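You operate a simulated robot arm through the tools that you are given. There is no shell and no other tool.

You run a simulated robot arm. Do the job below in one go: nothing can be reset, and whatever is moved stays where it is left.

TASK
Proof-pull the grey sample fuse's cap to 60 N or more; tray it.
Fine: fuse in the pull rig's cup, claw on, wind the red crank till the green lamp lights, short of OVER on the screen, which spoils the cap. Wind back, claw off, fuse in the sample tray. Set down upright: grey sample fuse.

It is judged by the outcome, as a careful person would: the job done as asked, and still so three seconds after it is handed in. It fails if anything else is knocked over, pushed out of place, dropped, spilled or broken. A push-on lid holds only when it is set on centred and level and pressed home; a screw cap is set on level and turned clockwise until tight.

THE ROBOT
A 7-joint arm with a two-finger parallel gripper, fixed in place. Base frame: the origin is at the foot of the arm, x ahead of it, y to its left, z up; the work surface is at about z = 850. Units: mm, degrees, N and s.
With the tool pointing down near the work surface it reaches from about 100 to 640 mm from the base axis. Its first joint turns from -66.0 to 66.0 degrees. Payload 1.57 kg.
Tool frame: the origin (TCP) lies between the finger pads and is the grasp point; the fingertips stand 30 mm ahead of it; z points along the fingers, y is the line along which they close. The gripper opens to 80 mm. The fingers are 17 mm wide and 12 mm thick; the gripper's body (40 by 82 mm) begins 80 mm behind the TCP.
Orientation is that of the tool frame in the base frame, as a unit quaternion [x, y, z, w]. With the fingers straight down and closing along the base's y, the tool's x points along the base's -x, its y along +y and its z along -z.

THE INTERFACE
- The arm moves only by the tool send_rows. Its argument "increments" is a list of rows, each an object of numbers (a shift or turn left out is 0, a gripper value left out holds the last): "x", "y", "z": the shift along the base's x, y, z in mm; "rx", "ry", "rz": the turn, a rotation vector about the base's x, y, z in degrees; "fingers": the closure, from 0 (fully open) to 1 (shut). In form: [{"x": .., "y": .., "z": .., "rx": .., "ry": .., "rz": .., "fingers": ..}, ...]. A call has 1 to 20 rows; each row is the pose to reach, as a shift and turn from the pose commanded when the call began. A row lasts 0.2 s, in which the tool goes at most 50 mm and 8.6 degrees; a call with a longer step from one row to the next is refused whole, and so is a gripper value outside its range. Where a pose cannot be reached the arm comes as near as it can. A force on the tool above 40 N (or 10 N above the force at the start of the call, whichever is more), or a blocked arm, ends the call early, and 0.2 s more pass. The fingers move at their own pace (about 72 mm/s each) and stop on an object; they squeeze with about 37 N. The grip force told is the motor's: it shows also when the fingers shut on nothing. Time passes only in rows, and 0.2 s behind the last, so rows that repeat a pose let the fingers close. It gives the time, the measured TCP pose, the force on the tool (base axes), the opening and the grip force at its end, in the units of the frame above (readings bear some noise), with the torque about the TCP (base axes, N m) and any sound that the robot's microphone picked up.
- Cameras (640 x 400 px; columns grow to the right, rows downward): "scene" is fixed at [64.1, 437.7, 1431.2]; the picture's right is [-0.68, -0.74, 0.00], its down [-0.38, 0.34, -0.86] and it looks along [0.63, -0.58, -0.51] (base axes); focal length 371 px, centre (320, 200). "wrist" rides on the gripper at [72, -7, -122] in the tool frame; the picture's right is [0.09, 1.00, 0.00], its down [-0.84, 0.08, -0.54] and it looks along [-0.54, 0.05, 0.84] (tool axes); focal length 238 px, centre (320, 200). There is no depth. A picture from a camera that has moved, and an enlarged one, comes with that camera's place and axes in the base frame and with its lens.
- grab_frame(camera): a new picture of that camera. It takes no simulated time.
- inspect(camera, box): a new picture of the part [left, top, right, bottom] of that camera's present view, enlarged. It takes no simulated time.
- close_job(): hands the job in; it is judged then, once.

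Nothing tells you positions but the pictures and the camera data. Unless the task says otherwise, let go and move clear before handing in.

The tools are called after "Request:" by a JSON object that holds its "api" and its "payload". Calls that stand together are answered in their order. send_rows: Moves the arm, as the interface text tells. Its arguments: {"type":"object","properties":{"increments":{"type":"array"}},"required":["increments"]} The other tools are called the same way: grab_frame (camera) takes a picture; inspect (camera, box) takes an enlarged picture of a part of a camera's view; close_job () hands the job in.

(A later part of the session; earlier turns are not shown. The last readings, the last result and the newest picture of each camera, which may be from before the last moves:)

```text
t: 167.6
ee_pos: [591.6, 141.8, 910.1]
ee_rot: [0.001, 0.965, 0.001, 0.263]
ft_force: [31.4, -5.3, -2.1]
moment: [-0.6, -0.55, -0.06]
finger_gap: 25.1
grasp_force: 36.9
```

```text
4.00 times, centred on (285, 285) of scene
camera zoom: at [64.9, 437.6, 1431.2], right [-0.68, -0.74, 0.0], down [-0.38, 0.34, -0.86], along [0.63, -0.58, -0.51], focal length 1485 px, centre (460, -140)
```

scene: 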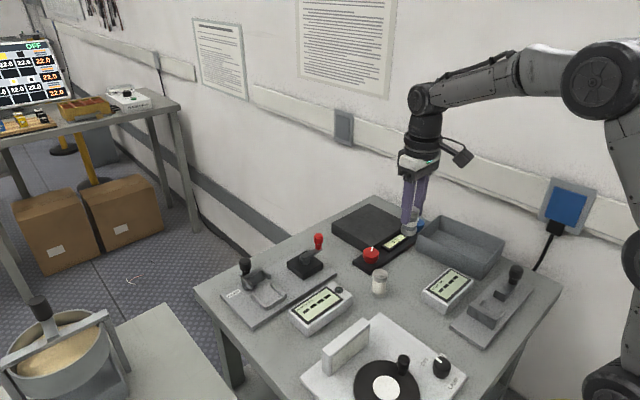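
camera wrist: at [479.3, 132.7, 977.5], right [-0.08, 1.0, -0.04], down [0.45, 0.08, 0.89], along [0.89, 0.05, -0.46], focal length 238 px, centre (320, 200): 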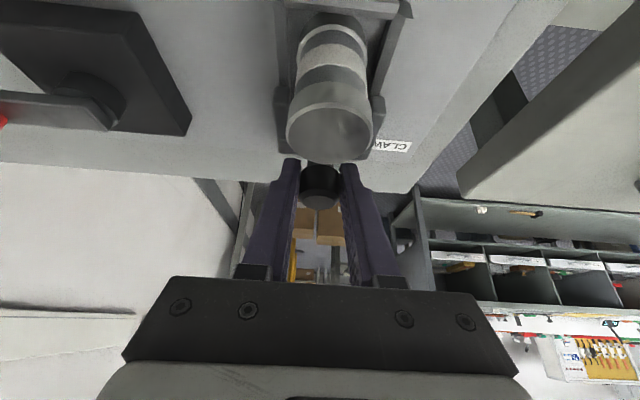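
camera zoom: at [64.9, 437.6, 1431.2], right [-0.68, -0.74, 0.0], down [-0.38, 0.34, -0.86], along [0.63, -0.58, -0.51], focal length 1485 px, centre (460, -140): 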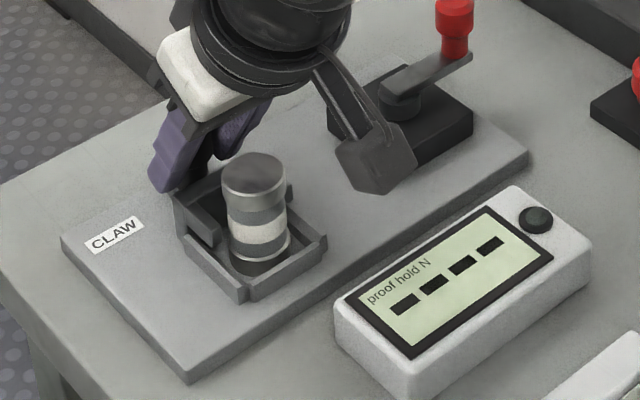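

The claw has come to a firm stop after ~28 mm of travel, with its prongs straddling the standing fuse; this seems to be its proper "on" position. I'll relax, release the knob and look.

Request:
{"api": "send_rows", "payload": {"increments": [{"x": 1.5}, {"x": 3}, {"x": 3, "fingers": 0.6}, {"x": 3, "fingers": 0.4}, {"x": 3, "fingers": 0.2}, {"x": 3, "fingers": 0.2}, {"x": 4, "z": 25}, {"x": 4, "z": 60}, {"x": 4, "z": 95}, {"x": 4, "z": 110}]}}

Request:
{"api": "send_rows", "payload": {"increments": [{"x": -15, "ry": 7}, {"x": -30, "ry": 14}, {"x": -50, "ry": 21}, {"x": -70, "ry": 28}, {"x": -85, "ry": 30}, {"x": -85, "ry": 30}]}}

Request:
{"api": "inspect", "payload": {"camera": "wrist", "box": [260, 110, 380, 220]}}

Request:
{"api": "inspect", "payload": {"camera": "scene", "box": [225, 235, 345, 335]}}

```text
t: 169.8
ee_pos: [593.0, 139.2, 1015.6]
ee_rot: [0.001, 0.966, 0.0, 0.258]
ft_force: [0.9, 0.1, 0.0]
moment: [0.01, -0.05, -0.01]
finger_gap: 64.0
grasp_force: 0.1
```

```text
t: 171.2
ee_pos: [507.6, 140.7, 1018.3]
ee_rot: [0.002, 1.0, 0.001, -0.001]
ft_force: [0.4, -0.3, -0.4]
moment: [-0.03, 0.03, 0.03]
finger_gap: 64.1
grasp_force: 0.1
```

```text
3.64 times, centred on (320, 165) of wrist
camera zoom: at [435.3, 133.1, 1140.6], right [-0.09, 1.0, 0.0], down [0.84, 0.08, 0.54], along [0.54, 0.05, -0.84], focal length 867 px, centre (320, 327)
```

zoom: 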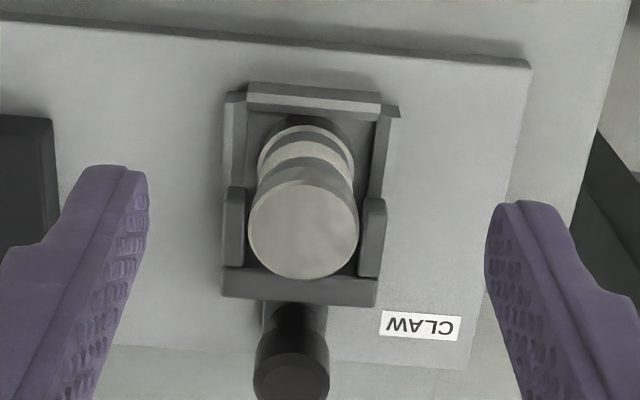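

```text
4.00 times, centred on (285, 285) of scene
camera zoom: at [64.1, 437.7, 1431.2], right [-0.68, -0.74, 0.0], down [-0.38, 0.34, -0.86], along [0.63, -0.58, -0.51], focal length 1485 px, centre (460, -140)
```

zoom: 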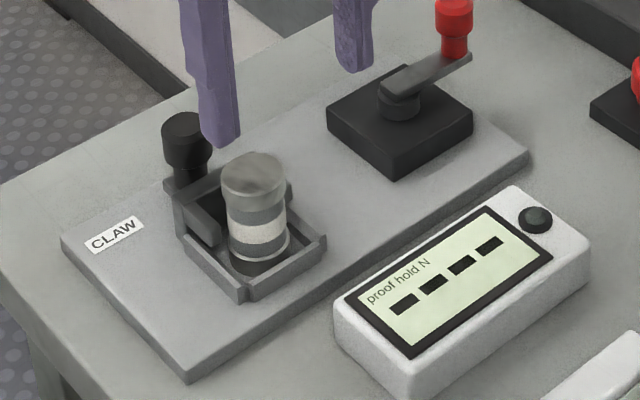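

The prongs now straddle the fuse at its centre with the claw at its stop. I'll return to the crank and wind clockwise in small, checked steps.

Request:
{"api": "send_rows", "payload": {"increments": [{"x": 5, "y": -12, "rz": 8, "fingers": 0.4}, {"x": 10, "y": -24, "rz": 16}, {"x": 15, "y": -38, "rz": 24}, {"x": 20, "y": -52, "rz": 32}, {"x": 25, "y": -66, "rz": 40}, {"x": 30, "y": -80, "rz": 48}, {"x": 35, "y": -95, "rz": 56}, {"x": 40, "y": -110, "rz": 64}, {"x": 45, "y": -125, "rz": 72}, {"x": 52, "y": -140, "rz": 80}, {"x": 58, "y": -152, "rz": 88}, {"x": 60.5, "y": -157.5, "rz": 90}, {"x": 60.5, "y": -157.5, "rz": 90}]}}

Request:
{"api": "inspect", "payload": {"camera": "wrist", "box": [240, 100, 400, 220]}}

```text
t: 174.0
ee_pos: [568.6, -17.6, 1017.3]
ee_rot: [-0.706, 0.708, 0.001, 0.0]
ft_force: [-1.5, -0.2, 0.2]
moment: [0.0, -0.01, -0.01]
finger_gap: 48.2
grasp_force: 0.0
```

```text
3.33 times, centred on (320, 160) of wrist
camera zoom: at [574.4, -90.8, 1140.0], right [-1.0, -0.09, 0.0], down [-0.08, 0.84, 0.54], along [-0.05, 0.54, -0.84], focal length 794 px, centre (320, 333)
```

zoom: 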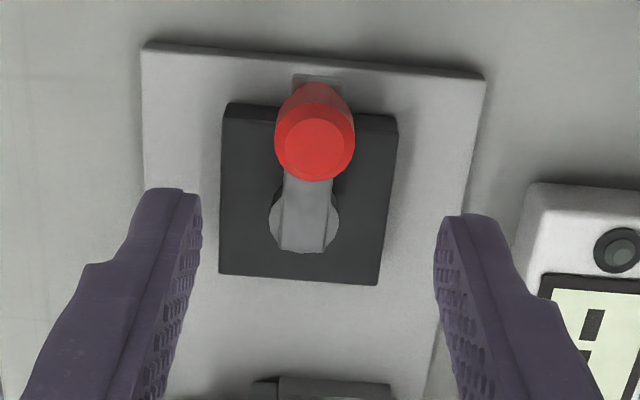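

Request:
{"api": "send_rows", "payload": {"increments": [{"x": 0.8, "z": -40}, {"x": 0.8, "z": -75}, {"x": 0.8, "z": -88}, {"x": 0.8, "z": -88}, {"x": 0.8, "z": -88, "fingers": 0.7}, {"x": 0.8, "z": -88, "fingers": 0.7}, {"x": 0.8, "z": -88, "fingers": 0.7}]}}

Request:
{"api": "send_rows", "payload": {"increments": [{"x": -2.82, "y": 0.1, "rz": -4}, {"x": -5.64, "y": 0.39, "rz": -8}, {"x": -8.42, "y": 0.89, "rz": -12}, {"x": -8.42, "y": 0.89, "rz": -12}]}}

Request:
{"api": "inspect", "payload": {"camera": "scene", "box": [240, 215, 380, 335]}}

```text
t: 175.6
ee_pos: [568.3, -18.6, 931.5]
ee_rot: [-0.706, 0.708, 0.001, 0.0]
ft_force: [-0.1, -0.2, -0.5]
moment: [0.0, 0.0, 0.0]
finger_gap: 24.0
grasp_force: 0.1
```

```text
t: 176.6
ee_pos: [560.1, -17.4, 930.6]
ee_rot: [-0.629, 0.777, 0.0, -0.001]
ft_force: [1.1, 0.2, -0.6]
moment: [0.02, -0.04, 0.01]
finger_gap: 24.7
grasp_force: 0.1
```

```text
3.33 times, centred on (310, 275) of scene
camera zoom: at [64.1, 437.7, 1431.2], right [-0.68, -0.74, 0.0], down [-0.38, 0.34, -0.86], along [0.63, -0.58, -0.51], focal length 1237 px, centre (353, -50)
```

zoom: 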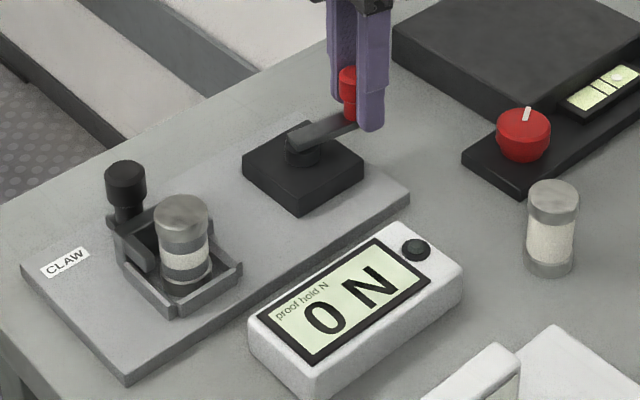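

The screen now reads "0 N", so standing upright with the claw at its stop is right. I'll wind clockwise in small steps and read the force each time.

Request:
{"api": "send_rows", "payload": {"increments": [{"x": -2.74, "y": 0.67, "rz": -4}, {"x": -5.43, "y": 1.56, "rz": -8}, {"x": -8.05, "y": 2.62, "rz": -12}, {"x": -8.05, "y": 2.62, "rz": -12}]}}

Request:
{"api": "inspect", "payload": {"camera": "scene", "box": [240, 215, 380, 335]}}

```text
t: 177.6
ee_pos: [551.6, -15.5, 930.2]
ee_rot: [-0.544, 0.839, 0.0, 0.0]
ft_force: [1.2, -1.5, 0.1]
moment: [0.03, 0.0, -0.02]
finger_gap: 24.7
grasp_force: 0.5
```

```text
3.33 times, centred on (310, 275) of scene
camera zoom: at [64.1, 437.7, 1431.2], right [-0.68, -0.74, 0.0], down [-0.38, 0.34, -0.86], along [0.63, -0.58, -0.51], focal length 1237 px, centre (353, -50)
```

zoom: 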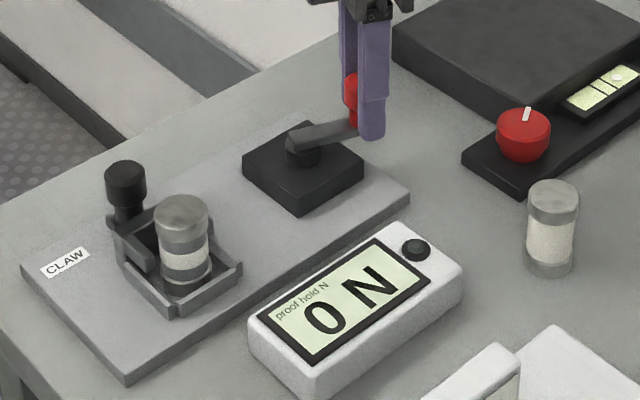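

Request:
{"api": "send_rows", "payload": {"increments": [{"x": -2.54, "y": 1.24, "rz": -4}, {"x": -4.99, "y": 2.65, "rz": -8}, {"x": -7.33, "y": 4.23, "rz": -12}, {"x": -7.33, "y": 4.23, "rz": -12}]}}

Request:
{"api": "inspect", "payload": {"camera": "scene", "box": [280, 270, 360, 330]}}

```text
t: 178.6
ee_pos: [545.7, -9.6, 929.5]
ee_rot: [-0.454, 0.891, 0.0, 0.0]
ft_force: [0.2, -0.6, 0.4]
moment: [0.02, -0.02, -0.03]
finger_gap: 24.4
grasp_force: 0.3
```

```text
6.67 times, centred on (320, 300) of scene
camera zoom: at [64.1, 437.7, 1431.2], right [-0.68, -0.74, 0.0], down [-0.38, 0.34, -0.86], along [0.63, -0.58, -0.51], focal length 2474 px, centre (320, -467)
```

zoom: 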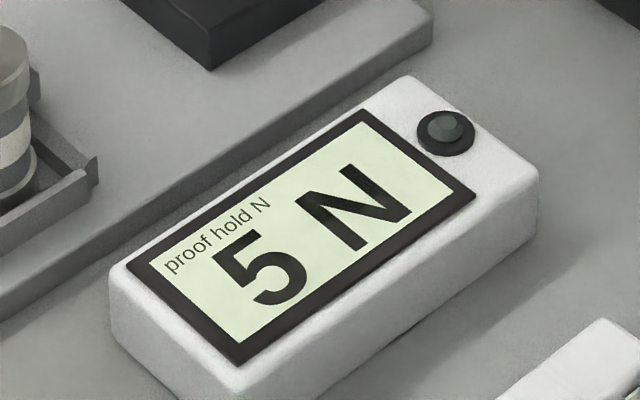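

5 N: the load has started to build. I'll continue in 12° steps.

Request:
{"api": "send_rows", "payload": {"increments": [{"x": -2.23, "y": 1.74, "rz": -4}, {"x": -4.33, "y": 3.63, "rz": -8}, {"x": -6.29, "y": 5.67, "rz": -12}, {"x": -6.29, "y": 5.67, "rz": -12}]}}

Request:
{"api": "inspect", "payload": {"camera": "scene", "box": [280, 270, 360, 330]}}

```text
t: 179.6
ee_pos: [538.2, -4.5, 930.6]
ee_rot: [-0.356, 0.934, 0.001, 0.0]
ft_force: [0.3, -0.5, -0.1]
moment: [-0.01, -0.01, -0.02]
finger_gap: 24.6
grasp_force: 0.4
```

```text
6.67 times, centred on (320, 300) of scene
camera zoom: at [64.1, 437.7, 1431.2], right [-0.68, -0.74, 0.0], down [-0.38, 0.34, -0.86], along [0.63, -0.58, -0.51], focal length 2474 px, centre (320, -467)
```

zoom: 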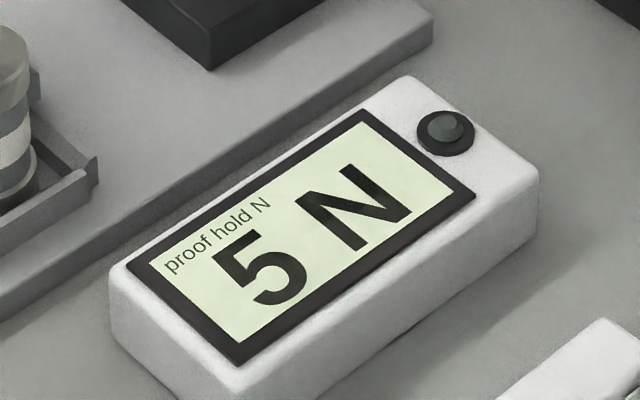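

Request:
{"api": "send_rows", "payload": {"increments": [{"x": -1.82, "y": 2.16, "rz": -4}, {"x": -3.48, "y": 4.45, "rz": -8}, {"x": -4.98, "y": 6.85, "rz": -12}, {"x": -4.98, "y": 6.85, "rz": -12}]}}

Request:
{"api": "inspect", "payload": {"camera": "scene", "box": [280, 270, 360, 330]}}

```text
t: 180.6
ee_pos: [533.6, 2.3, 929.7]
ee_rot: [-0.258, 0.966, 0.0, 0.0]
ft_force: [-0.3, -0.7, -0.7]
moment: [-0.02, 0.03, -0.02]
finger_gap: 24.8
grasp_force: 0.4
```

```text
6.67 times, centred on (320, 300) of scene
camera zoom: at [64.1, 437.7, 1431.2], right [-0.68, -0.74, 0.0], down [-0.38, 0.34, -0.86], along [0.63, -0.58, -0.51], focal length 2474 px, centre (320, -467)
```

zoom: 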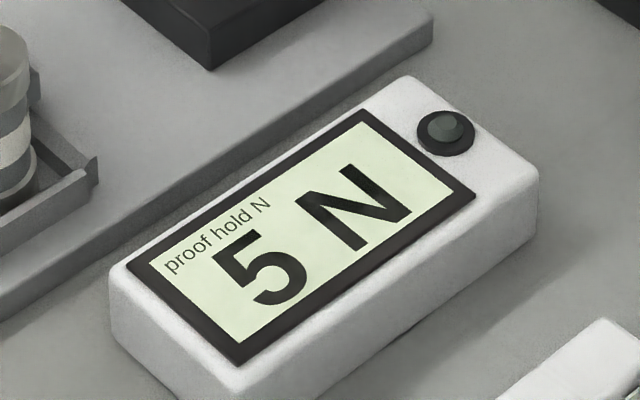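

Request:
{"api": "send_rows", "payload": {"increments": [{"x": -1.26, "y": 2.5, "rz": -4}, {"x": -2.48, "y": 5.08, "rz": -8}, {"x": -3.4, "y": 7.7, "rz": -12}, {"x": -4.22, "y": 10.45, "rz": -16}, {"x": -4.8, "y": 13.2, "rz": -20}, {"x": -5.2, "y": 16.02, "rz": -24}, {"x": -5.2, "y": 16.02, "rz": -24}]}}

Request:
{"api": "inspect", "payload": {"camera": "scene", "box": [280, 270, 360, 330]}}

```text
t: 182.2
ee_pos: [529.5, 19.4, 930.8]
ee_rot: [-0.051, 0.999, 0.0, -0.001]
ft_force: [0.7, -0.3, 0.4]
moment: [-0.01, -0.01, -0.02]
finger_gap: 24.8
grasp_force: 0.5
```

```text
6.67 times, centred on (320, 300) of scene
camera zoom: at [64.1, 437.7, 1431.2], right [-0.68, -0.74, 0.0], down [-0.38, 0.34, -0.86], along [0.63, -0.58, -0.51], focal length 2474 px, centre (320, -467)
```

zoom: 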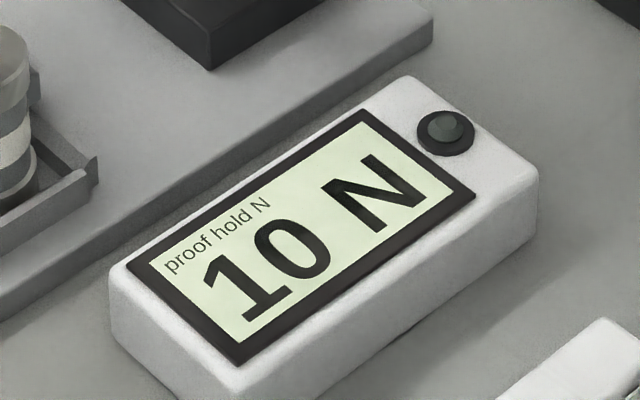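

10 N at about 84°, roughly 5 N per 40°. I'll go on in larger checked steps for now.

Request:
{"api": "send_rows", "payload": {"increments": [{"x": -0.2, "y": 5.64, "rz": -8}, {"x": 0.4, "y": 11.26, "rz": -16}, {"x": 1.76, "y": 16.74, "rz": -24}, {"x": 3.88, "y": 21.98, "rz": -32}, {"x": 6.71, "y": 26.88, "rz": -40}, {"x": 6.71, "y": 26.88, "rz": -40}]}}

Request:
{"api": "inspect", "payload": {"camera": "scene", "box": [280, 270, 360, 330]}}

```text
t: 183.6
ee_pos: [536.4, 45.8, 930.0]
ee_rot: [0.293, 0.956, 0.0, 0.0]
ft_force: [-0.9, -1.0, 0.3]
moment: [0.02, -0.03, 0.05]
finger_gap: 24.8
grasp_force: 0.7
```

```text
6.67 times, centred on (320, 300) of scene
camera zoom: at [64.1, 437.7, 1431.2], right [-0.68, -0.74, 0.0], down [-0.38, 0.34, -0.86], along [0.63, -0.58, -0.51], focal length 2474 px, centre (320, -467)
```

zoom: 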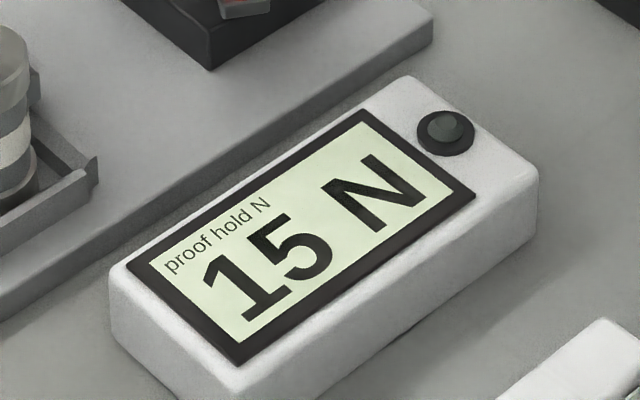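

Request:
{"api": "send_rows", "payload": {"increments": [{"x": 3.47, "y": 4.45, "rz": -8}, {"x": 7.54, "y": 8.37, "rz": -16}, {"x": 12.11, "y": 11.69, "rz": -24}, {"x": 17.1, "y": 14.35, "rz": -32}, {"x": 22.41, "y": 16.28, "rz": -40}, {"x": 27.93, "y": 17.45, "rz": -48}, {"x": 33.57, "y": 17.85, "rz": -56}, {"x": 39.21, "y": 17.45, "rz": -64}, {"x": 44.73, "y": 16.28, "rz": -72}, {"x": 50.04, "y": 14.35, "rz": -80}, {"x": 50.04, "y": 14.35, "rz": -80}]}}

Request:
{"api": "inspect", "payload": {"camera": "scene", "box": [280, 270, 360, 330]}}

```text
t: 186.0
ee_pos: [586.2, 59.9, 929.2]
ee_rot: [0.839, 0.544, 0.0, 0.0]
ft_force: [-0.3, 0.8, 0.5]
moment: [0.0, -0.02, 0.0]
finger_gap: 24.6
grasp_force: 0.4
```

```text
6.67 times, centred on (320, 300) of scene
camera zoom: at [64.1, 437.8, 1431.2], right [-0.68, -0.74, 0.0], down [-0.38, 0.34, -0.86], along [0.63, -0.58, -0.51], focal length 2474 px, centre (320, -467)
```

zoom: 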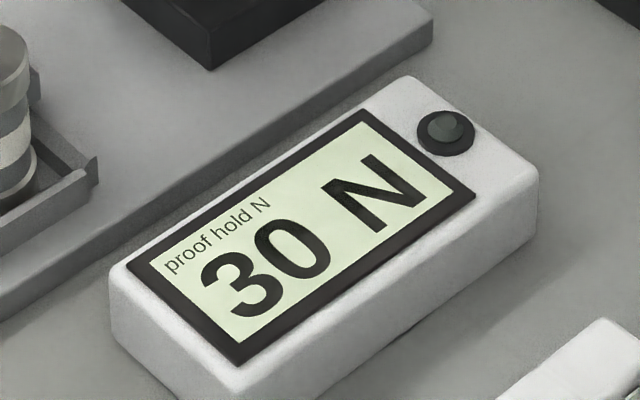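

30 N at about 204°, linear at ~0.148 N per degree, so 60 N should come near 405°. I'll go to 236°, then regrip.

Request:
{"api": "send_rows", "payload": {"increments": [{"x": 4.99, "y": -2.66, "rz": -8}, {"x": 9.56, "y": -5.98, "rz": -16}, {"x": 13.63, "y": -9.9, "rz": -24}, {"x": 17.1, "y": -14.35, "rz": -32}, {"x": 17.1, "y": -14.35, "rz": -32}]}}

Request:
{"api": "inspect", "payload": {"camera": "scene", "box": [240, 215, 380, 335]}}

```text
t: 187.2
ee_pos: [603.3, 45.1, 928.6]
ee_rot: [0.957, 0.29, 0.0, 0.0]
ft_force: [-0.2, 0.4, -0.1]
moment: [0.01, 0.03, 0.0]
finger_gap: 24.4
grasp_force: 0.2
```

```text
3.33 times, centred on (310, 275) of scene
camera zoom: at [64.1, 437.8, 1431.2], right [-0.68, -0.74, 0.0], down [-0.38, 0.34, -0.86], along [0.63, -0.58, -0.51], focal length 1237 px, centre (353, -50)
```

zoom: 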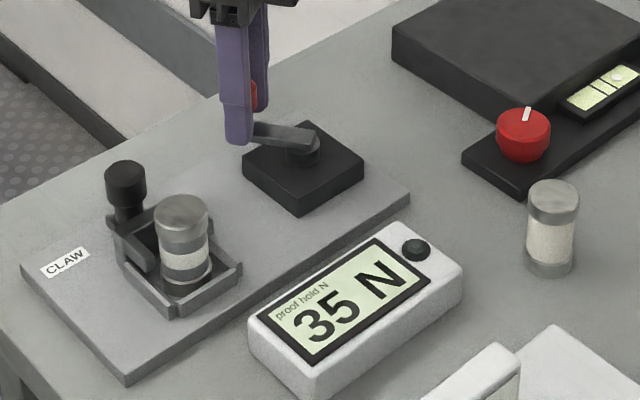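

35 N. I'll open, lift, turn the gripper half a turn, and check that the crank holds.

Request:
{"api": "send_rows", "payload": {"increments": [{"fingers": 0.4}, {"fingers": 0.4}, {"z": 30}, {"z": 70}, {"z": 85}, {"z": 85}]}}

Request:
{"api": "inspect", "payload": {"camera": "scene", "box": [240, 215, 380, 335]}}

Request:
{"api": "send_rows", "payload": {"increments": [{"rz": 8}, {"rz": 16}, {"rz": 24}, {"rz": 32}, {"rz": 40}, {"rz": 48}, {"rz": 56}, {"rz": 64}, {"rz": 72}, {"rz": 80}, {"rz": 88}, {"rz": 90}]}}

Request:
{"api": "send_rows", "payload": {"increments": [{"rz": 8}, {"rz": 16}, {"rz": 24}, {"rz": 32}, {"rz": 40}, {"rz": 48}, {"rz": 56}, {"rz": 64}, {"rz": 72}, {"rz": 80}, {"rz": 88}, {"rz": 90}, {"rz": 90}]}}

Request:
{"api": "inspect", "payload": {"camera": "wrist", "box": [240, 100, 400, 220]}}

```text
t: 188.6
ee_pos: [601.2, 44.7, 1015.6]
ee_rot: [0.956, 0.292, 0.0, 0.0]
ft_force: [1.0, 0.2, -1.0]
moment: [-0.03, 0.02, 0.0]
finger_gap: 48.2
grasp_force: 0.0
```

```text
3.33 times, centred on (310, 275) of scene
camera zoom: at [64.1, 437.7, 1431.2], right [-0.68, -0.74, 0.0], down [-0.38, 0.34, -0.86], along [0.63, -0.58, -0.51], focal length 1237 px, centre (353, -50)
```

zoom: 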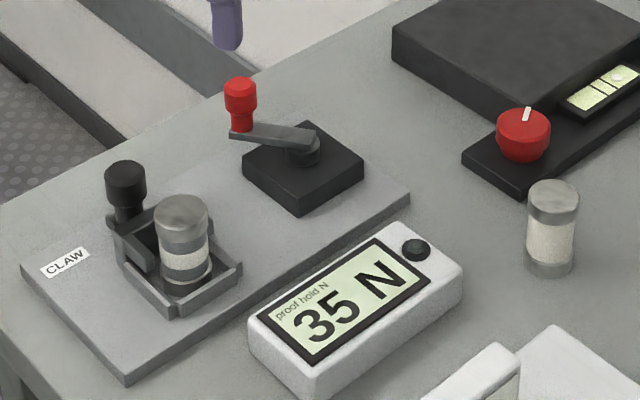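

```text
t: 191.2
ee_pos: [603.2, 45.7, 1014.8]
ee_rot: [0.47, 0.883, 0.001, 0.0]
ft_force: [-0.3, 0.2, -0.4]
moment: [0.0, 0.01, -0.02]
finger_gap: 48.1
grasp_force: 0.1
```

```text
t: 194.0
ee_pos: [602.7, 45.6, 1015.9]
ee_rot: [-0.292, 0.956, 0.0, 0.001]
ft_force: [0.5, -0.8, -0.1]
moment: [-0.01, 0.0, -0.02]
finger_gap: 48.2
grasp_force: 0.1
```

```text
3.33 times, centred on (320, 160) of wrist
camera zoom: at [546.3, -0.8, 1137.1], right [-0.63, 0.77, 0.0], down [0.65, 0.53, 0.54], along [0.42, 0.34, -0.84], focal length 794 px, centre (320, 333)
```

zoom: 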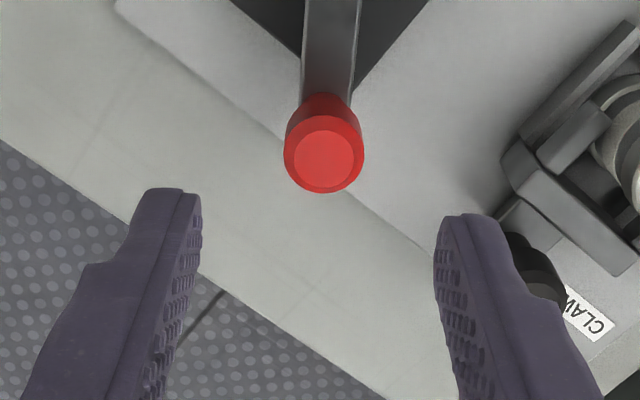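

The crank holds at 35 N on its own, and the handle is centred between the fingers. I'll lower, cage it, and wind on.

Request:
{"api": "send_rows", "payload": {"increments": [{"z": -35}, {"z": -70}, {"z": -86}, {"z": -86}, {"z": -86, "fingers": 0.7}, {"z": -86, "fingers": 0.7}, {"z": -86, "fingers": 0.7}]}}

Request:
{"api": "send_rows", "payload": {"increments": [{"x": 2.83, "y": -4.9, "rz": -8}, {"x": 4.95, "y": -10.14, "rz": -16}, {"x": 6.31, "y": -15.62, "rz": -24}, {"x": 6.91, "y": -21.24, "rz": -32}, {"x": 6.71, "y": -26.88, "rz": -40}, {"x": 6.71, "y": -26.88, "rz": -40}]}}

Request:
{"api": "inspect", "payload": {"camera": "scene", "box": [240, 215, 380, 335]}}

```text
t: 195.6
ee_pos: [603.2, 46.1, 928.7]
ee_rot: [-0.291, 0.957, 0.0, 0.0]
ft_force: [0.0, 0.2, -0.3]
moment: [-0.02, 0.01, 0.03]
finger_gap: 24.1
grasp_force: 0.1
```

```text
t: 197.0
ee_pos: [610.4, 19.2, 928.4]
ee_rot: [0.054, 0.999, 0.0, 0.0]
ft_force: [1.0, 1.1, 0.8]
moment: [0.02, -0.01, 0.0]
finger_gap: 24.5
grasp_force: 0.7
```

```text
3.33 times, centred on (310, 275) of scene
camera zoom: at [64.1, 437.8, 1431.2], right [-0.68, -0.74, 0.0], down [-0.38, 0.34, -0.86], along [0.63, -0.58, -0.51], focal length 1237 px, centre (353, -50)
```

zoom: 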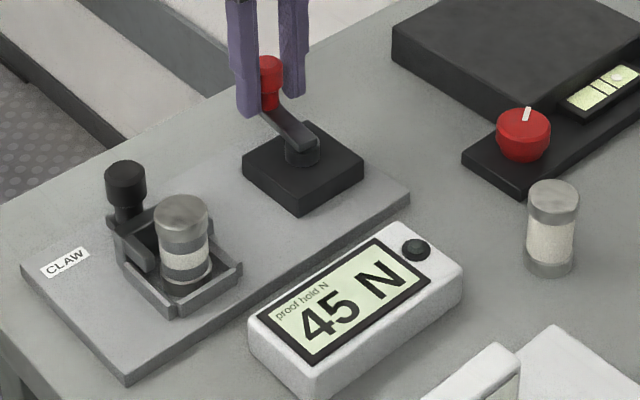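

45 N now. I'll take 32° more and then shrink the steps.

Request:
{"api": "send_rows", "payload": {"increments": [{"x": -0.98, "y": -5.57, "rz": -8}, {"x": -2.73, "y": -10.94, "rz": -16}, {"x": -5.21, "y": -16.02, "rz": -24}, {"x": -8.37, "y": -20.7, "rz": -32}, {"x": -8.37, "y": -20.7, "rz": -32}]}}

Request:
{"api": "inspect", "payload": {"camera": "scene", "box": [280, 270, 360, 330]}}

```text
t: 198.2
ee_pos: [601.7, -1.6, 929.4]
ee_rot: [0.327, 0.945, 0.001, 0.0]
ft_force: [-1.5, -0.1, 0.8]
moment: [0.01, 0.03, 0.03]
finger_gap: 24.3
grasp_force: 0.5
```

```text
6.67 times, centred on (320, 300) of scene
camera zoom: at [64.1, 437.7, 1431.2], right [-0.68, -0.74, 0.0], down [-0.38, 0.34, -0.86], along [0.63, -0.58, -0.51], focal length 2474 px, centre (320, -467)
```

zoom: 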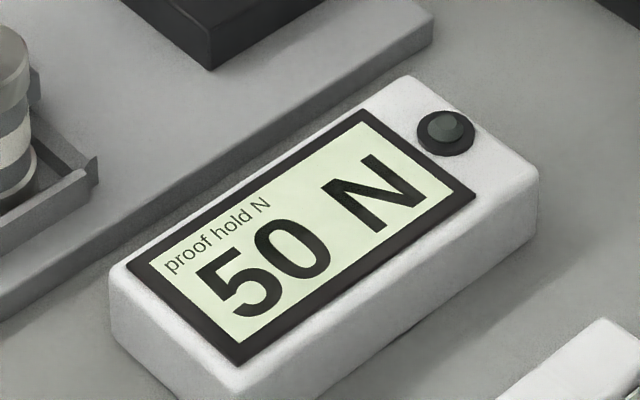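

Request:
{"api": "send_rows", "payload": {"increments": [{"x": -3.78, "y": -4.2, "rz": -8}, {"x": -8.1, "y": -7.83, "rz": -16}, {"x": -8.1, "y": -7.83, "rz": -16}]}}

Request:
{"api": "inspect", "payload": {"camera": "scene", "box": [280, 270, 360, 330]}}

```text
t: 199.0
ee_pos: [592.4, -9.0, 929.0]
ee_rot: [0.456, 0.89, 0.0, 0.0]
ft_force: [0.4, 0.4, -0.2]
moment: [0.05, -0.07, 0.02]
finger_gap: 25.2
grasp_force: 0.6
```

```text
6.67 times, centred on (320, 300) of scene
camera zoom: at [64.1, 437.8, 1431.2], right [-0.68, -0.74, 0.0], down [-0.38, 0.34, -0.86], along [0.63, -0.58, -0.51], focal length 2474 px, centre (320, -467)
```

zoom: 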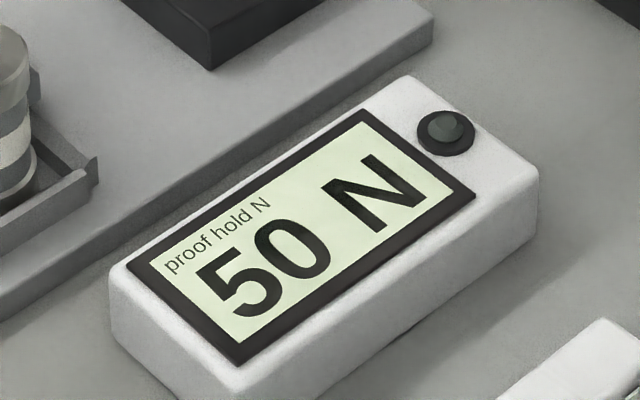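

Request:
{"api": "send_rows", "payload": {"increments": [{"x": -3.56, "y": -2.31, "rz": -6}, {"x": -7.34, "y": -4.24, "rz": -12}, {"x": -7.34, "y": -4.24, "rz": -12}]}}

Request:
{"api": "inspect", "payload": {"camera": "scene", "box": [280, 270, 360, 330]}}

```text
t: 199.8
ee_pos: [585.7, -14.4, 929.5]
ee_rot: [0.546, 0.838, 0.001, 0.0]
ft_force: [1.6, -0.2, -0.4]
moment: [0.01, -0.03, 0.03]
finger_gap: 24.3
grasp_force: 0.2
```

```text
6.67 times, centred on (320, 300) of scene
camera zoom: at [64.1, 437.7, 1431.2], right [-0.68, -0.74, 0.0], down [-0.38, 0.34, -0.86], along [0.63, -0.58, -0.51], focal length 2474 px, centre (320, -467)
```

zoom: 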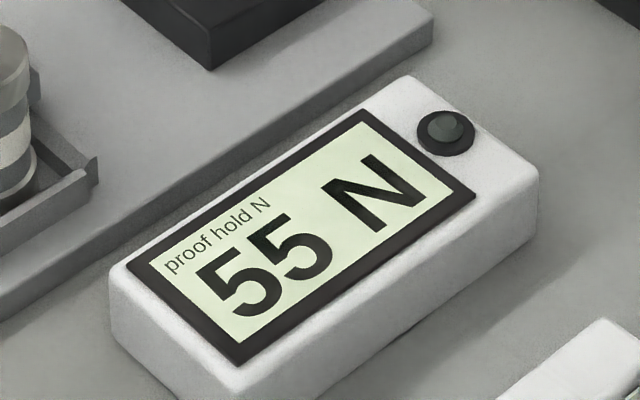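

55 N. Now in 6° steps, watching the lamp.

Request:
{"api": "send_rows", "payload": {"increments": [{"x": -2.0, "y": -0.8, "rz": -3}, {"x": -3.95, "y": -1.52, "rz": -6}, {"x": -3.95, "y": -1.52, "rz": -6}]}}

Request:
{"api": "inspect", "payload": {"camera": "scene", "box": [280, 270, 360, 330]}}

```text
t: 200.6
ee_pos: [582.1, -15.7, 929.9]
ee_rot: [0.59, 0.808, 0.0, 0.0]
ft_force: [0.7, 0.2, 0.5]
moment: [0.0, 0.05, 0.0]
finger_gap: 24.4
grasp_force: 0.6
```

```text
6.67 times, centred on (320, 300) of scene
camera zoom: at [64.1, 437.7, 1431.2], right [-0.68, -0.74, 0.0], down [-0.38, 0.34, -0.86], along [0.63, -0.58, -0.51], focal length 2474 px, centre (320, -467)
```

zoom: 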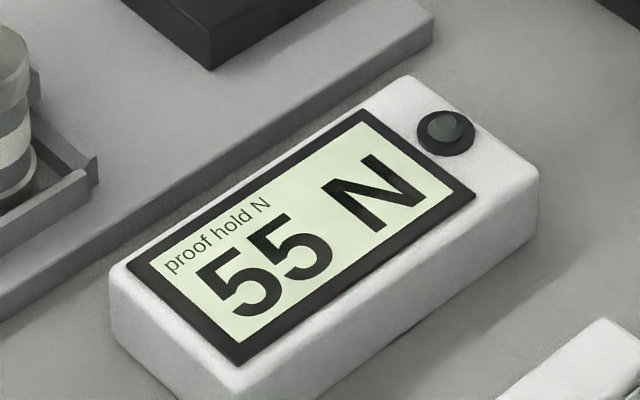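

Request:
{"api": "send_rows", "payload": {"increments": [{"x": -2.05, "y": -0.6, "rz": -3}, {"x": -4.1, "y": -1.09, "rz": -6}, {"x": -4.1, "y": -1.09, "rz": -6}]}}

Request:
{"api": "inspect", "payload": {"camera": "scene", "box": [280, 270, 360, 330]}}

```text
t: 201.4
ee_pos: [577.1, -15.6, 929.2]
ee_rot: [0.63, 0.777, 0.0, 0.001]
ft_force: [0.8, -0.1, 0.0]
moment: [-0.02, -0.01, -0.03]
finger_gap: 24.8
grasp_force: 0.6
```

```text
6.67 times, centred on (320, 300) of scene
camera zoom: at [64.1, 437.7, 1431.2], right [-0.68, -0.74, 0.0], down [-0.38, 0.34, -0.86], along [0.63, -0.58, -0.51], focal length 2474 px, centre (320, -467)
```

zoom: 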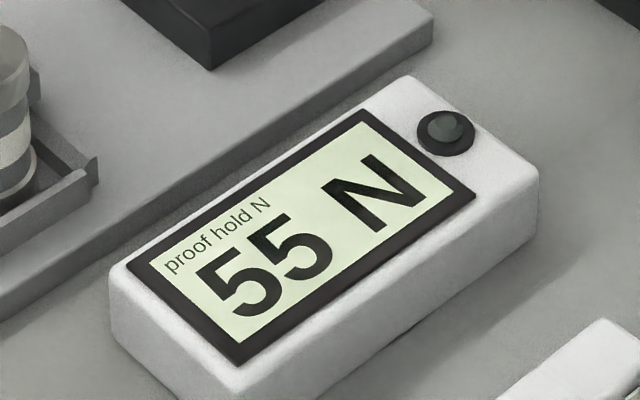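

Request:
{"api": "send_rows", "payload": {"increments": [{"x": -2.1, "y": -0.35, "rz": -3}, {"x": -4.19, "y": -0.67, "rz": -6}, {"x": -4.19, "y": -0.67, "rz": -6}]}}

Request:
{"api": "inspect", "payload": {"camera": "scene", "box": [280, 270, 360, 330]}}

```text
t: 202.2
ee_pos: [573.0, -17.9, 928.4]
ee_rot: [0.67, 0.742, -0.001, 0.0]
ft_force: [0.3, 1.0, -0.4]
moment: [-0.02, -0.02, -0.02]
finger_gap: 24.5
grasp_force: 0.2
```

```text
6.67 times, centred on (320, 300) of scene
camera zoom: at [64.1, 437.7, 1431.2], right [-0.68, -0.74, 0.0], down [-0.38, 0.34, -0.86], along [0.63, -0.58, -0.51], focal length 2474 px, centre (320, -467)
```

zoom: 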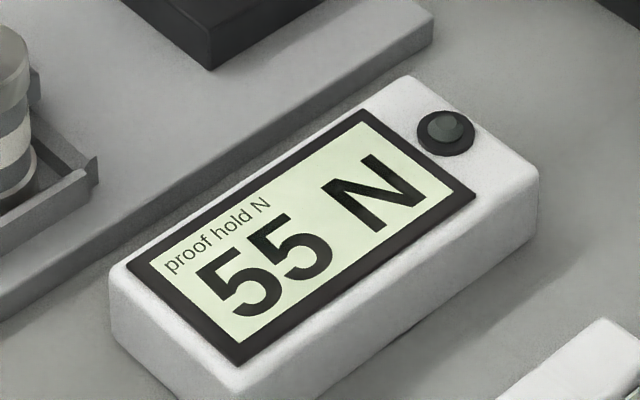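

Request:
{"api": "send_rows", "payload": {"increments": [{"x": -2.1, "y": -0.15, "rz": -3}, {"x": -4.23, "y": -0.22, "rz": -6}, {"x": -4.23, "y": -0.22, "rz": -6}]}}

Request:
{"api": "inspect", "payload": {"camera": "scene", "box": [280, 270, 360, 330]}}

```text
t: 203.0
ee_pos: [570.3, -17.2, 929.4]
ee_rot: [0.708, 0.707, 0.0, 0.0]
ft_force: [1.3, -0.1, 0.2]
moment: [-0.03, -0.02, 0.0]
finger_gap: 24.8
grasp_force: 0.5
```

```text
6.67 times, centred on (320, 300) of scene
camera zoom: at [64.1, 437.7, 1431.2], right [-0.68, -0.74, 0.0], down [-0.38, 0.34, -0.86], along [0.63, -0.58, -0.51], focal length 2474 px, centre (320, -467)
```

zoom: 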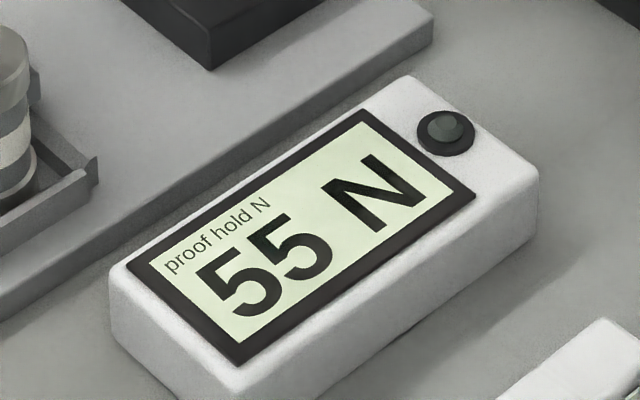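

Request:
{"api": "send_rows", "payload": {"increments": [{"x": -2.1, "y": 0.1, "rz": -3}, {"x": -4.23, "y": 0.22, "rz": -6}, {"x": -4.23, "y": 0.22, "rz": -6}]}}

Request:
{"api": "inspect", "payload": {"camera": "scene", "box": [280, 270, 360, 330]}}

```text
t: 203.8
ee_pos: [564.6, -17.3, 928.5]
ee_rot: [0.744, 0.669, 0.0, 0.001]
ft_force: [0.6, 0.5, -1.0]
moment: [0.01, -0.06, 0.03]
finger_gap: 24.4
grasp_force: 0.1
```

```text
6.67 times, centred on (320, 300) of scene
camera zoom: at [64.1, 437.7, 1431.2], right [-0.68, -0.74, 0.0], down [-0.38, 0.34, -0.86], along [0.63, -0.58, -0.51], focal length 2474 px, centre (320, -467)
```

zoom: 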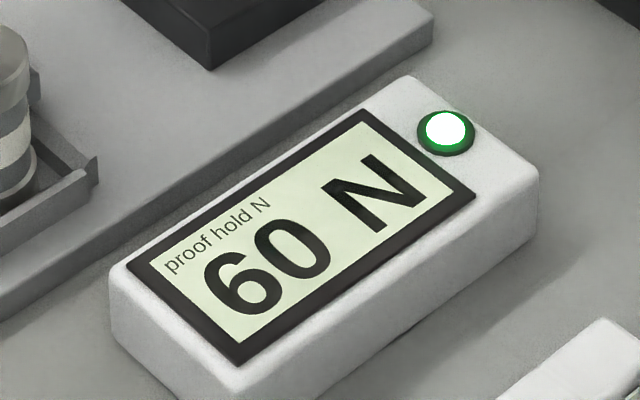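

The green lamp is lit at 60 N. I'll hold here a couple of seconds, then confirm before winding back.

Request:
{"api": "send_rows", "payload": {"increments": [{"z": 0}, {"z": 0}, {"z": 0}, {"z": 0}, {"z": 0}, {"z": 0}, {"z": 0}, {"z": 0}, {"z": 0}, {"z": 0}]}}

Request:
{"api": "inspect", "payload": {"camera": "scene", "box": [240, 215, 380, 335]}}

```text
t: 206.0
ee_pos: [564.3, -17.6, 928.8]
ee_rot: [0.744, 0.668, 0.0, 0.0]
ft_force: [0.6, -0.1, -0.3]
moment: [0.03, -0.02, -0.01]
finger_gap: 24.2
grasp_force: 0.1
```

```text
3.33 times, centred on (310, 275) of scene
camera zoom: at [64.1, 437.7, 1431.2], right [-0.68, -0.74, 0.0], down [-0.38, 0.34, -0.86], along [0.63, -0.58, -0.51], focal length 1237 px, centre (353, -50)
```

zoom: 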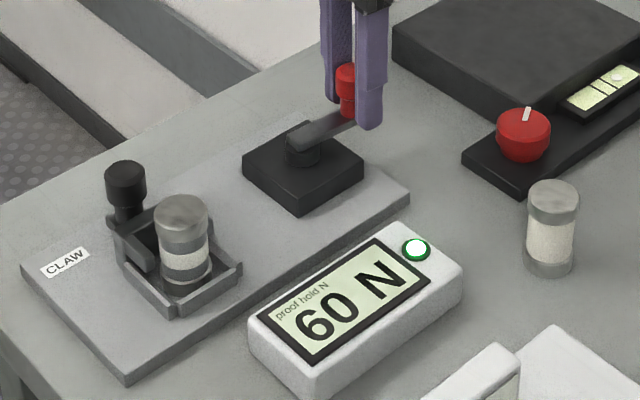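

The proof load held at 60 N with the lamp on. I'll wind back counter-clockwise now.

Request:
{"api": "send_rows", "payload": {"increments": [{"x": 5.64, "y": -0.2, "rz": 8}, {"x": 11.26, "y": 0.4, "rz": 16}, {"x": 16.75, "y": 1.76, "rz": 24}, {"x": 21.98, "y": 3.88, "rz": 32}, {"x": 26.88, "y": 6.7, "rz": 40}, {"x": 31.33, "y": 10.18, "rz": 48}, {"x": 35.25, "y": 14.25, "rz": 56}, {"x": 38.58, "y": 18.82, "rz": 64}, {"x": 41.23, "y": 23.81, "rz": 72}, {"x": 43.16, "y": 29.12, "rz": 80}, {"x": 44.34, "y": 34.64, "rz": 88}, {"x": 44.73, "y": 40.28, "rz": 96}, {"x": 44.34, "y": 45.92, "rz": 104}, {"x": 43.16, "y": 51.44, "rz": 112}, {"x": 41.23, "y": 56.75, "rz": 120}, {"x": 38.58, "y": 61.74, "rz": 128}, {"x": 35.25, "y": 66.31, "rz": 136}, {"x": 31.33, "y": 70.38, "rz": 144}, {"x": 26.88, "y": 73.86, "rz": 152}, {"x": 21.98, "y": 76.68, "rz": 160}]}}

Request:
{"api": "inspect", "payload": {"camera": "scene", "box": [240, 215, 380, 335]}}

```text
t: 210.2
ee_pos: [587.2, 58.9, 928.7]
ee_rot: [-0.531, 0.847, 0.001, 0.0]
ft_force: [0.8, 0.2, 0.3]
moment: [-0.03, -0.01, 0.01]
finger_gap: 24.8
grasp_force: 0.0
```

```text
3.33 times, centred on (310, 275) of scene
camera zoom: at [64.1, 437.7, 1431.2], right [-0.68, -0.74, 0.0], down [-0.38, 0.34, -0.86], along [0.63, -0.58, -0.51], focal length 1237 px, centre (353, -50)
```

zoom: 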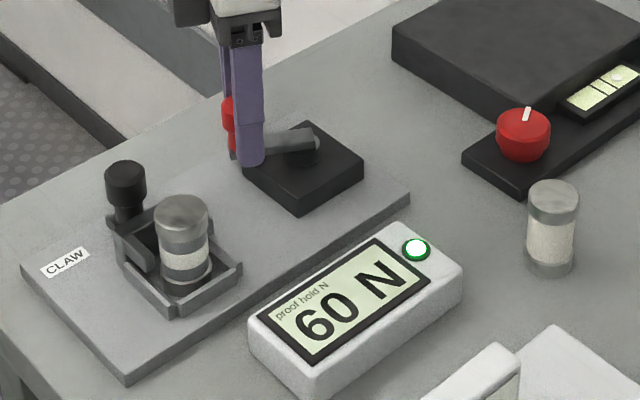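

The display is a peak hold: it keeps 60 N and the lamp. I'll continue winding back to the stop.

Request:
{"api": "send_rows", "payload": {"increments": [{"x": -5.23, "y": 2.12, "rz": 8}, {"x": -10.72, "y": 3.48, "rz": 16}, {"x": -16.34, "y": 4.08, "rz": 24}, {"x": -20.58, "y": 4.0, "rz": 30}, {"x": -20.58, "y": 4.0, "rz": 30}, {"x": -20.58, "y": 4.0, "rz": 30, "fingers": 0.4}, {"x": -20.58, "y": 4.0, "rz": 30, "fingers": 0.4}, {"x": -20.58, "y": 4.0, "z": 35, "rz": 30}, {"x": -20.58, "y": 4.0, "z": 70, "rz": 30}, {"x": -20.58, "y": 4.0, "z": 86, "rz": 30}, {"x": -20.58, "y": 4.0, "z": 86, "rz": 30}]}}

Request:
{"api": "send_rows", "payload": {"increments": [{"rz": -8}, {"rz": -16}, {"rz": -24}, {"rz": -32}, {"rz": -40}, {"rz": -48}, {"rz": -56}, {"rz": -64}, {"rz": -72}, {"rz": -80}, {"rz": -88}, {"rz": -90}]}}

Request:
{"api": "send_rows", "payload": {"increments": [{"rz": -8}, {"rz": -16}, {"rz": -24}, {"rz": -32}, {"rz": -40}, {"rz": -48}, {"rz": -56}, {"rz": -64}, {"rz": -72}, {"rz": -80}, {"rz": -88}, {"rz": -90}, {"rz": -90}]}}

Request:
{"api": "inspect", "payload": {"camera": "wrist", "box": [240, 100, 400, 220]}}

```text
t: 212.6
ee_pos: [566.5, 62.5, 1013.6]
ee_rot: [0.731, -0.682, 0.0, -0.001]
ft_force: [-0.8, 0.5, -0.6]
moment: [0.01, 0.0, -0.01]
finger_gap: 48.1
grasp_force: 0.0
```

```text
t: 215.2
ee_pos: [567.4, 63.8, 1015.7]
ee_rot: [-0.034, 0.999, 0.0, 0.001]
ft_force: [-0.2, -0.4, 0.3]
moment: [0.0, 0.01, 0.0]
finger_gap: 47.9
grasp_force: 0.0
```

```text
t: 218.0
ee_pos: [565.9, 63.4, 1014.5]
ee_rot: [0.684, 0.73, 0.0, 0.0]
ft_force: [0.8, 0.1, 0.3]
moment: [0.01, 0.03, 0.0]
finger_gap: 48.1
grasp_force: 0.1
```

```text
3.33 times, centred on (320, 160) of wrist
camera zoom: at [554.5, 133.9, 1136.5], right [0.99, 0.16, 0.0], down [0.13, -0.83, 0.54], along [0.09, -0.54, -0.84], focal length 794 px, centre (320, 333)
```

zoom: 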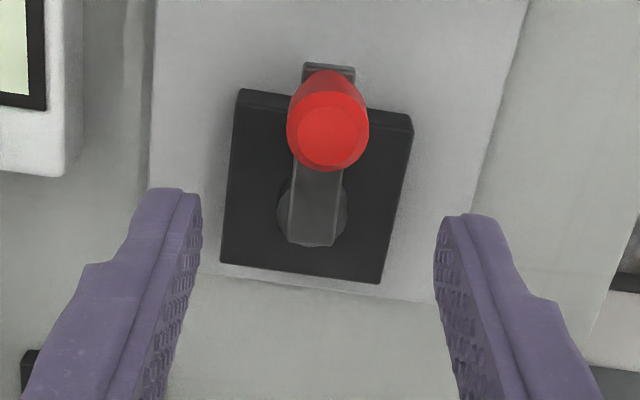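

Request:
{"api": "send_rows", "payload": {"increments": [{"z": -35}, {"z": -70}, {"z": -86}, {"z": -86}, {"z": -86, "fingers": 0.7}, {"z": -86, "fingers": 0.7}, {"z": -86, "fingers": 0.7}]}}

Request:
{"api": "send_rows", "payload": {"increments": [{"x": -5.59, "y": -0.79, "rz": 8}, {"x": -11.02, "y": -2.34, "rz": 16}, {"x": -16.18, "y": -4.64, "rz": 24}, {"x": -20.98, "y": -7.63, "rz": 32}, {"x": -25.3, "y": -11.27, "rz": 40}, {"x": -29.08, "y": -15.47, "rz": 48}, {"x": -32.24, "y": -20.15, "rz": 56}, {"x": -34.72, "y": -25.23, "rz": 64}, {"x": -36.47, "y": -30.6, "rz": 72}, {"x": -37.45, "y": -36.17, "rz": 80}, {"x": -37.65, "y": -41.81, "rz": 88}, {"x": -37.05, "y": -47.43, "rz": 96}, {"x": -35.69, "y": -52.92, "rz": 104}, {"x": -33.57, "y": -58.15, "rz": 112}, {"x": -30.75, "y": -63.05, "rz": 120}, {"x": -27.27, "y": -67.5, "rz": 128}, {"x": -23.2, "y": -71.42, "rz": 136}, {"x": -18.63, "y": -74.75, "rz": 144}, {"x": -13.64, "y": -77.4, "rz": 152}, {"x": -8.33, "y": -79.33, "rz": 160}]}}

Request:
{"api": "send_rows", "payload": {"increments": [{"x": 5.52, "y": -1.18, "rz": 8}, {"x": 9.75, "y": -1.55, "rz": 14}, {"x": 11.6, "y": -1.55, "rz": 16}, {"x": 11.6, "y": -1.55, "rz": 16}]}}

Request:
{"api": "inspect", "payload": {"camera": "scene", "box": [240, 215, 380, 335]}}

```text
t: 219.6
ee_pos: [567.0, 62.9, 928.9]
ee_rot: [0.683, 0.73, -0.001, -0.001]
ft_force: [-0.2, 0.4, -0.7]
moment: [0.0, 0.01, 0.02]
finger_gap: 24.1
grasp_force: 0.0
```

```text
t: 223.8
ee_pos: [557.8, -16.1, 928.4]
ee_rot: [-0.602, 0.799, 0.0, 0.0]
ft_force: [-0.2, 0.2, 0.0]
moment: [-0.01, 0.0, 0.0]
finger_gap: 24.5
grasp_force: 0.5
```

```text
t: 224.8
ee_pos: [570.9, -18.5, 928.8]
ee_rot: [-0.706, 0.708, 0.0, 0.0]
ft_force: [-1.6, -0.6, 0.9]
moment: [0.01, 0.02, 0.04]
finger_gap: 24.8
grasp_force: 0.3
```

```text
3.33 times, centred on (310, 275) of scene
camera zoom: at [64.1, 437.7, 1431.2], right [-0.68, -0.74, 0.0], down [-0.38, 0.34, -0.86], along [0.63, -0.58, -0.51], focal length 1237 px, centre (353, -50)
```

zoom: 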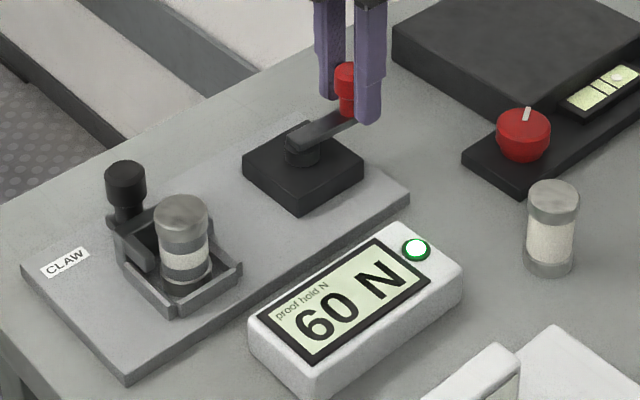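

The crank is back near its stop; I'll nudge gently to be sure it is fully unwound, then lift off.

Request:
{"api": "send_rows", "payload": {"increments": [{"x": 1.2, "rz": 1}, {"x": 2.4, "rz": 2}, {"x": 2.4, "rz": 2}]}}

Request:
{"api": "send_rows", "payload": {"increments": [{"x": -2.4, "rz": -2}, {"x": -2.4, "rz": -2, "fingers": 0.4}, {"x": -2.4, "rz": -2, "fingers": 0.4}, {"x": -2.4, "z": 35, "rz": -2}, {"x": -2.4, "z": 75, "rz": -2}, {"x": -2.4, "z": 95, "rz": -2}, {"x": -2.4, "z": 95, "rz": -2}]}}

Request:
{"api": "send_rows", "payload": {"increments": [{"x": 0, "y": 12, "rz": -8}, {"x": 0, "y": 25, "rz": -16}, {"x": 0, "y": 38, "rz": -24}, {"x": 0, "y": 51, "rz": -32}, {"x": 0, "y": 64, "rz": -40}, {"x": 0, "y": 77, "rz": -48}, {"x": 0, "y": 90, "rz": -56}, {"x": 0, "y": 103, "rz": -64}, {"x": 0, "y": 116, "rz": -72}, {"x": 0, "y": 130, "rz": -80}, {"x": 0, "y": 145, "rz": -88}, {"x": 0, "y": 157, "rz": -90}, {"x": 0, "y": 157, "rz": -90}]}}

Request:
{"api": "grab_frame", "payload": {"camera": "wrist"}}

```text
t: 225.6
ee_pos: [572.0, -17.7, 929.2]
ee_rot: [0.718, -0.696, 0.0, 0.001]
ft_force: [-0.4, 0.2, -0.5]
moment: [0.03, -0.01, -0.02]
finger_gap: 25.0
grasp_force: 0.6
```

```text
t: 227.2
ee_pos: [568.5, -17.6, 1023.5]
ee_rot: [-0.706, 0.708, -0.001, -0.001]
ft_force: [-0.3, -0.2, 0.3]
moment: [0.02, 0.01, 0.01]
finger_gap: 48.0
grasp_force: 0.2
```

```text
t: 230.0
ee_pos: [568.6, 139.7, 1023.5]
ee_rot: [0.002, 1.0, 0.0, -0.001]
ft_force: [-0.8, -0.5, 1.1]
moment: [0.0, -0.01, 0.03]
finger_gap: 47.8
grasp_force: 0.0
```

```text
taken
camera wrist: at [496.4, 132.4, 1146.2], right [-0.09, 1.0, 0.0], down [0.84, 0.08, 0.54], along [0.54, 0.05, -0.84], focal length 238 px, centre (320, 200)
```

wrist: 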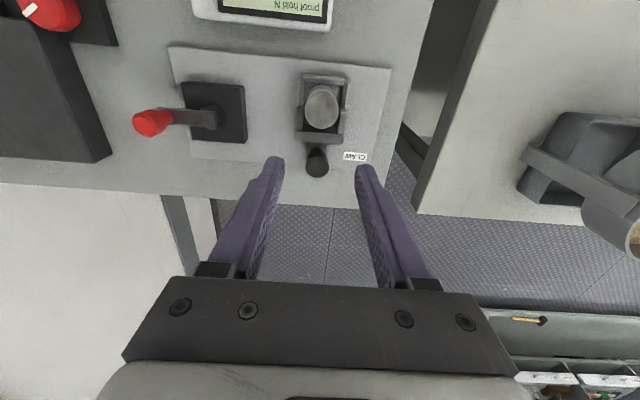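

Crank fully unwound. Now I'll grip the claw's knob (at x≈597) and draw the claw back off.

Request:
{"api": "send_rows", "payload": {"increments": [{"x": 6, "ry": -7, "fingers": 0.2}, {"x": 12, "ry": -14}, {"x": 18, "ry": -21}, {"x": 24, "ry": -28}, {"x": 28.5, "ry": -30}, {"x": 28.5, "z": -40, "ry": -30}, {"x": 28.5, "z": -80, "ry": -30}, {"x": 28.5, "z": -100, "ry": -30}, {"x": 28.5, "z": -100, "ry": -30}]}}

Request:
{"api": "grab_frame", "payload": {"camera": "wrist"}}

Request:
{"api": "inspect", "payload": {"camera": "scene", "box": [225, 215, 325, 315]}}

```text
t: 232.0
ee_pos: [599.8, 139.8, 924.0]
ee_rot: [0.0, 0.966, 0.002, 0.258]
ft_force: [1.1, -0.3, 1.1]
moment: [0.0, -0.01, 0.03]
finger_gap: 64.0
grasp_force: 0.1
```

```text
taken
camera wrist: at [476.1, 132.1, 993.3], right [-0.08, 1.0, -0.05], down [0.45, 0.08, 0.89], along [0.89, 0.05, -0.46], focal length 238 px, centre (320, 200)
```

wrist: 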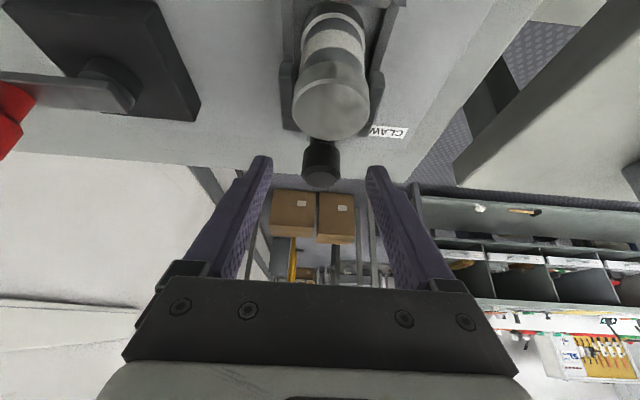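

```text
4.00 times, centred on (275, 265) of scene
camera zoom: at [64.1, 437.7, 1431.2], right [-0.68, -0.74, 0.0], down [-0.38, 0.34, -0.86], along [0.63, -0.58, -0.51], focal length 1485 px, centre (500, -60)
```

zoom: 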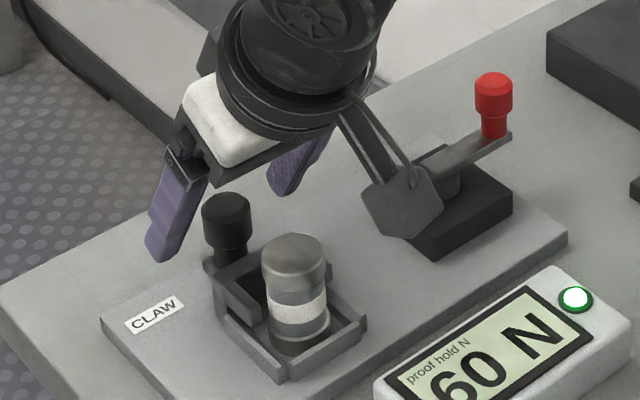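

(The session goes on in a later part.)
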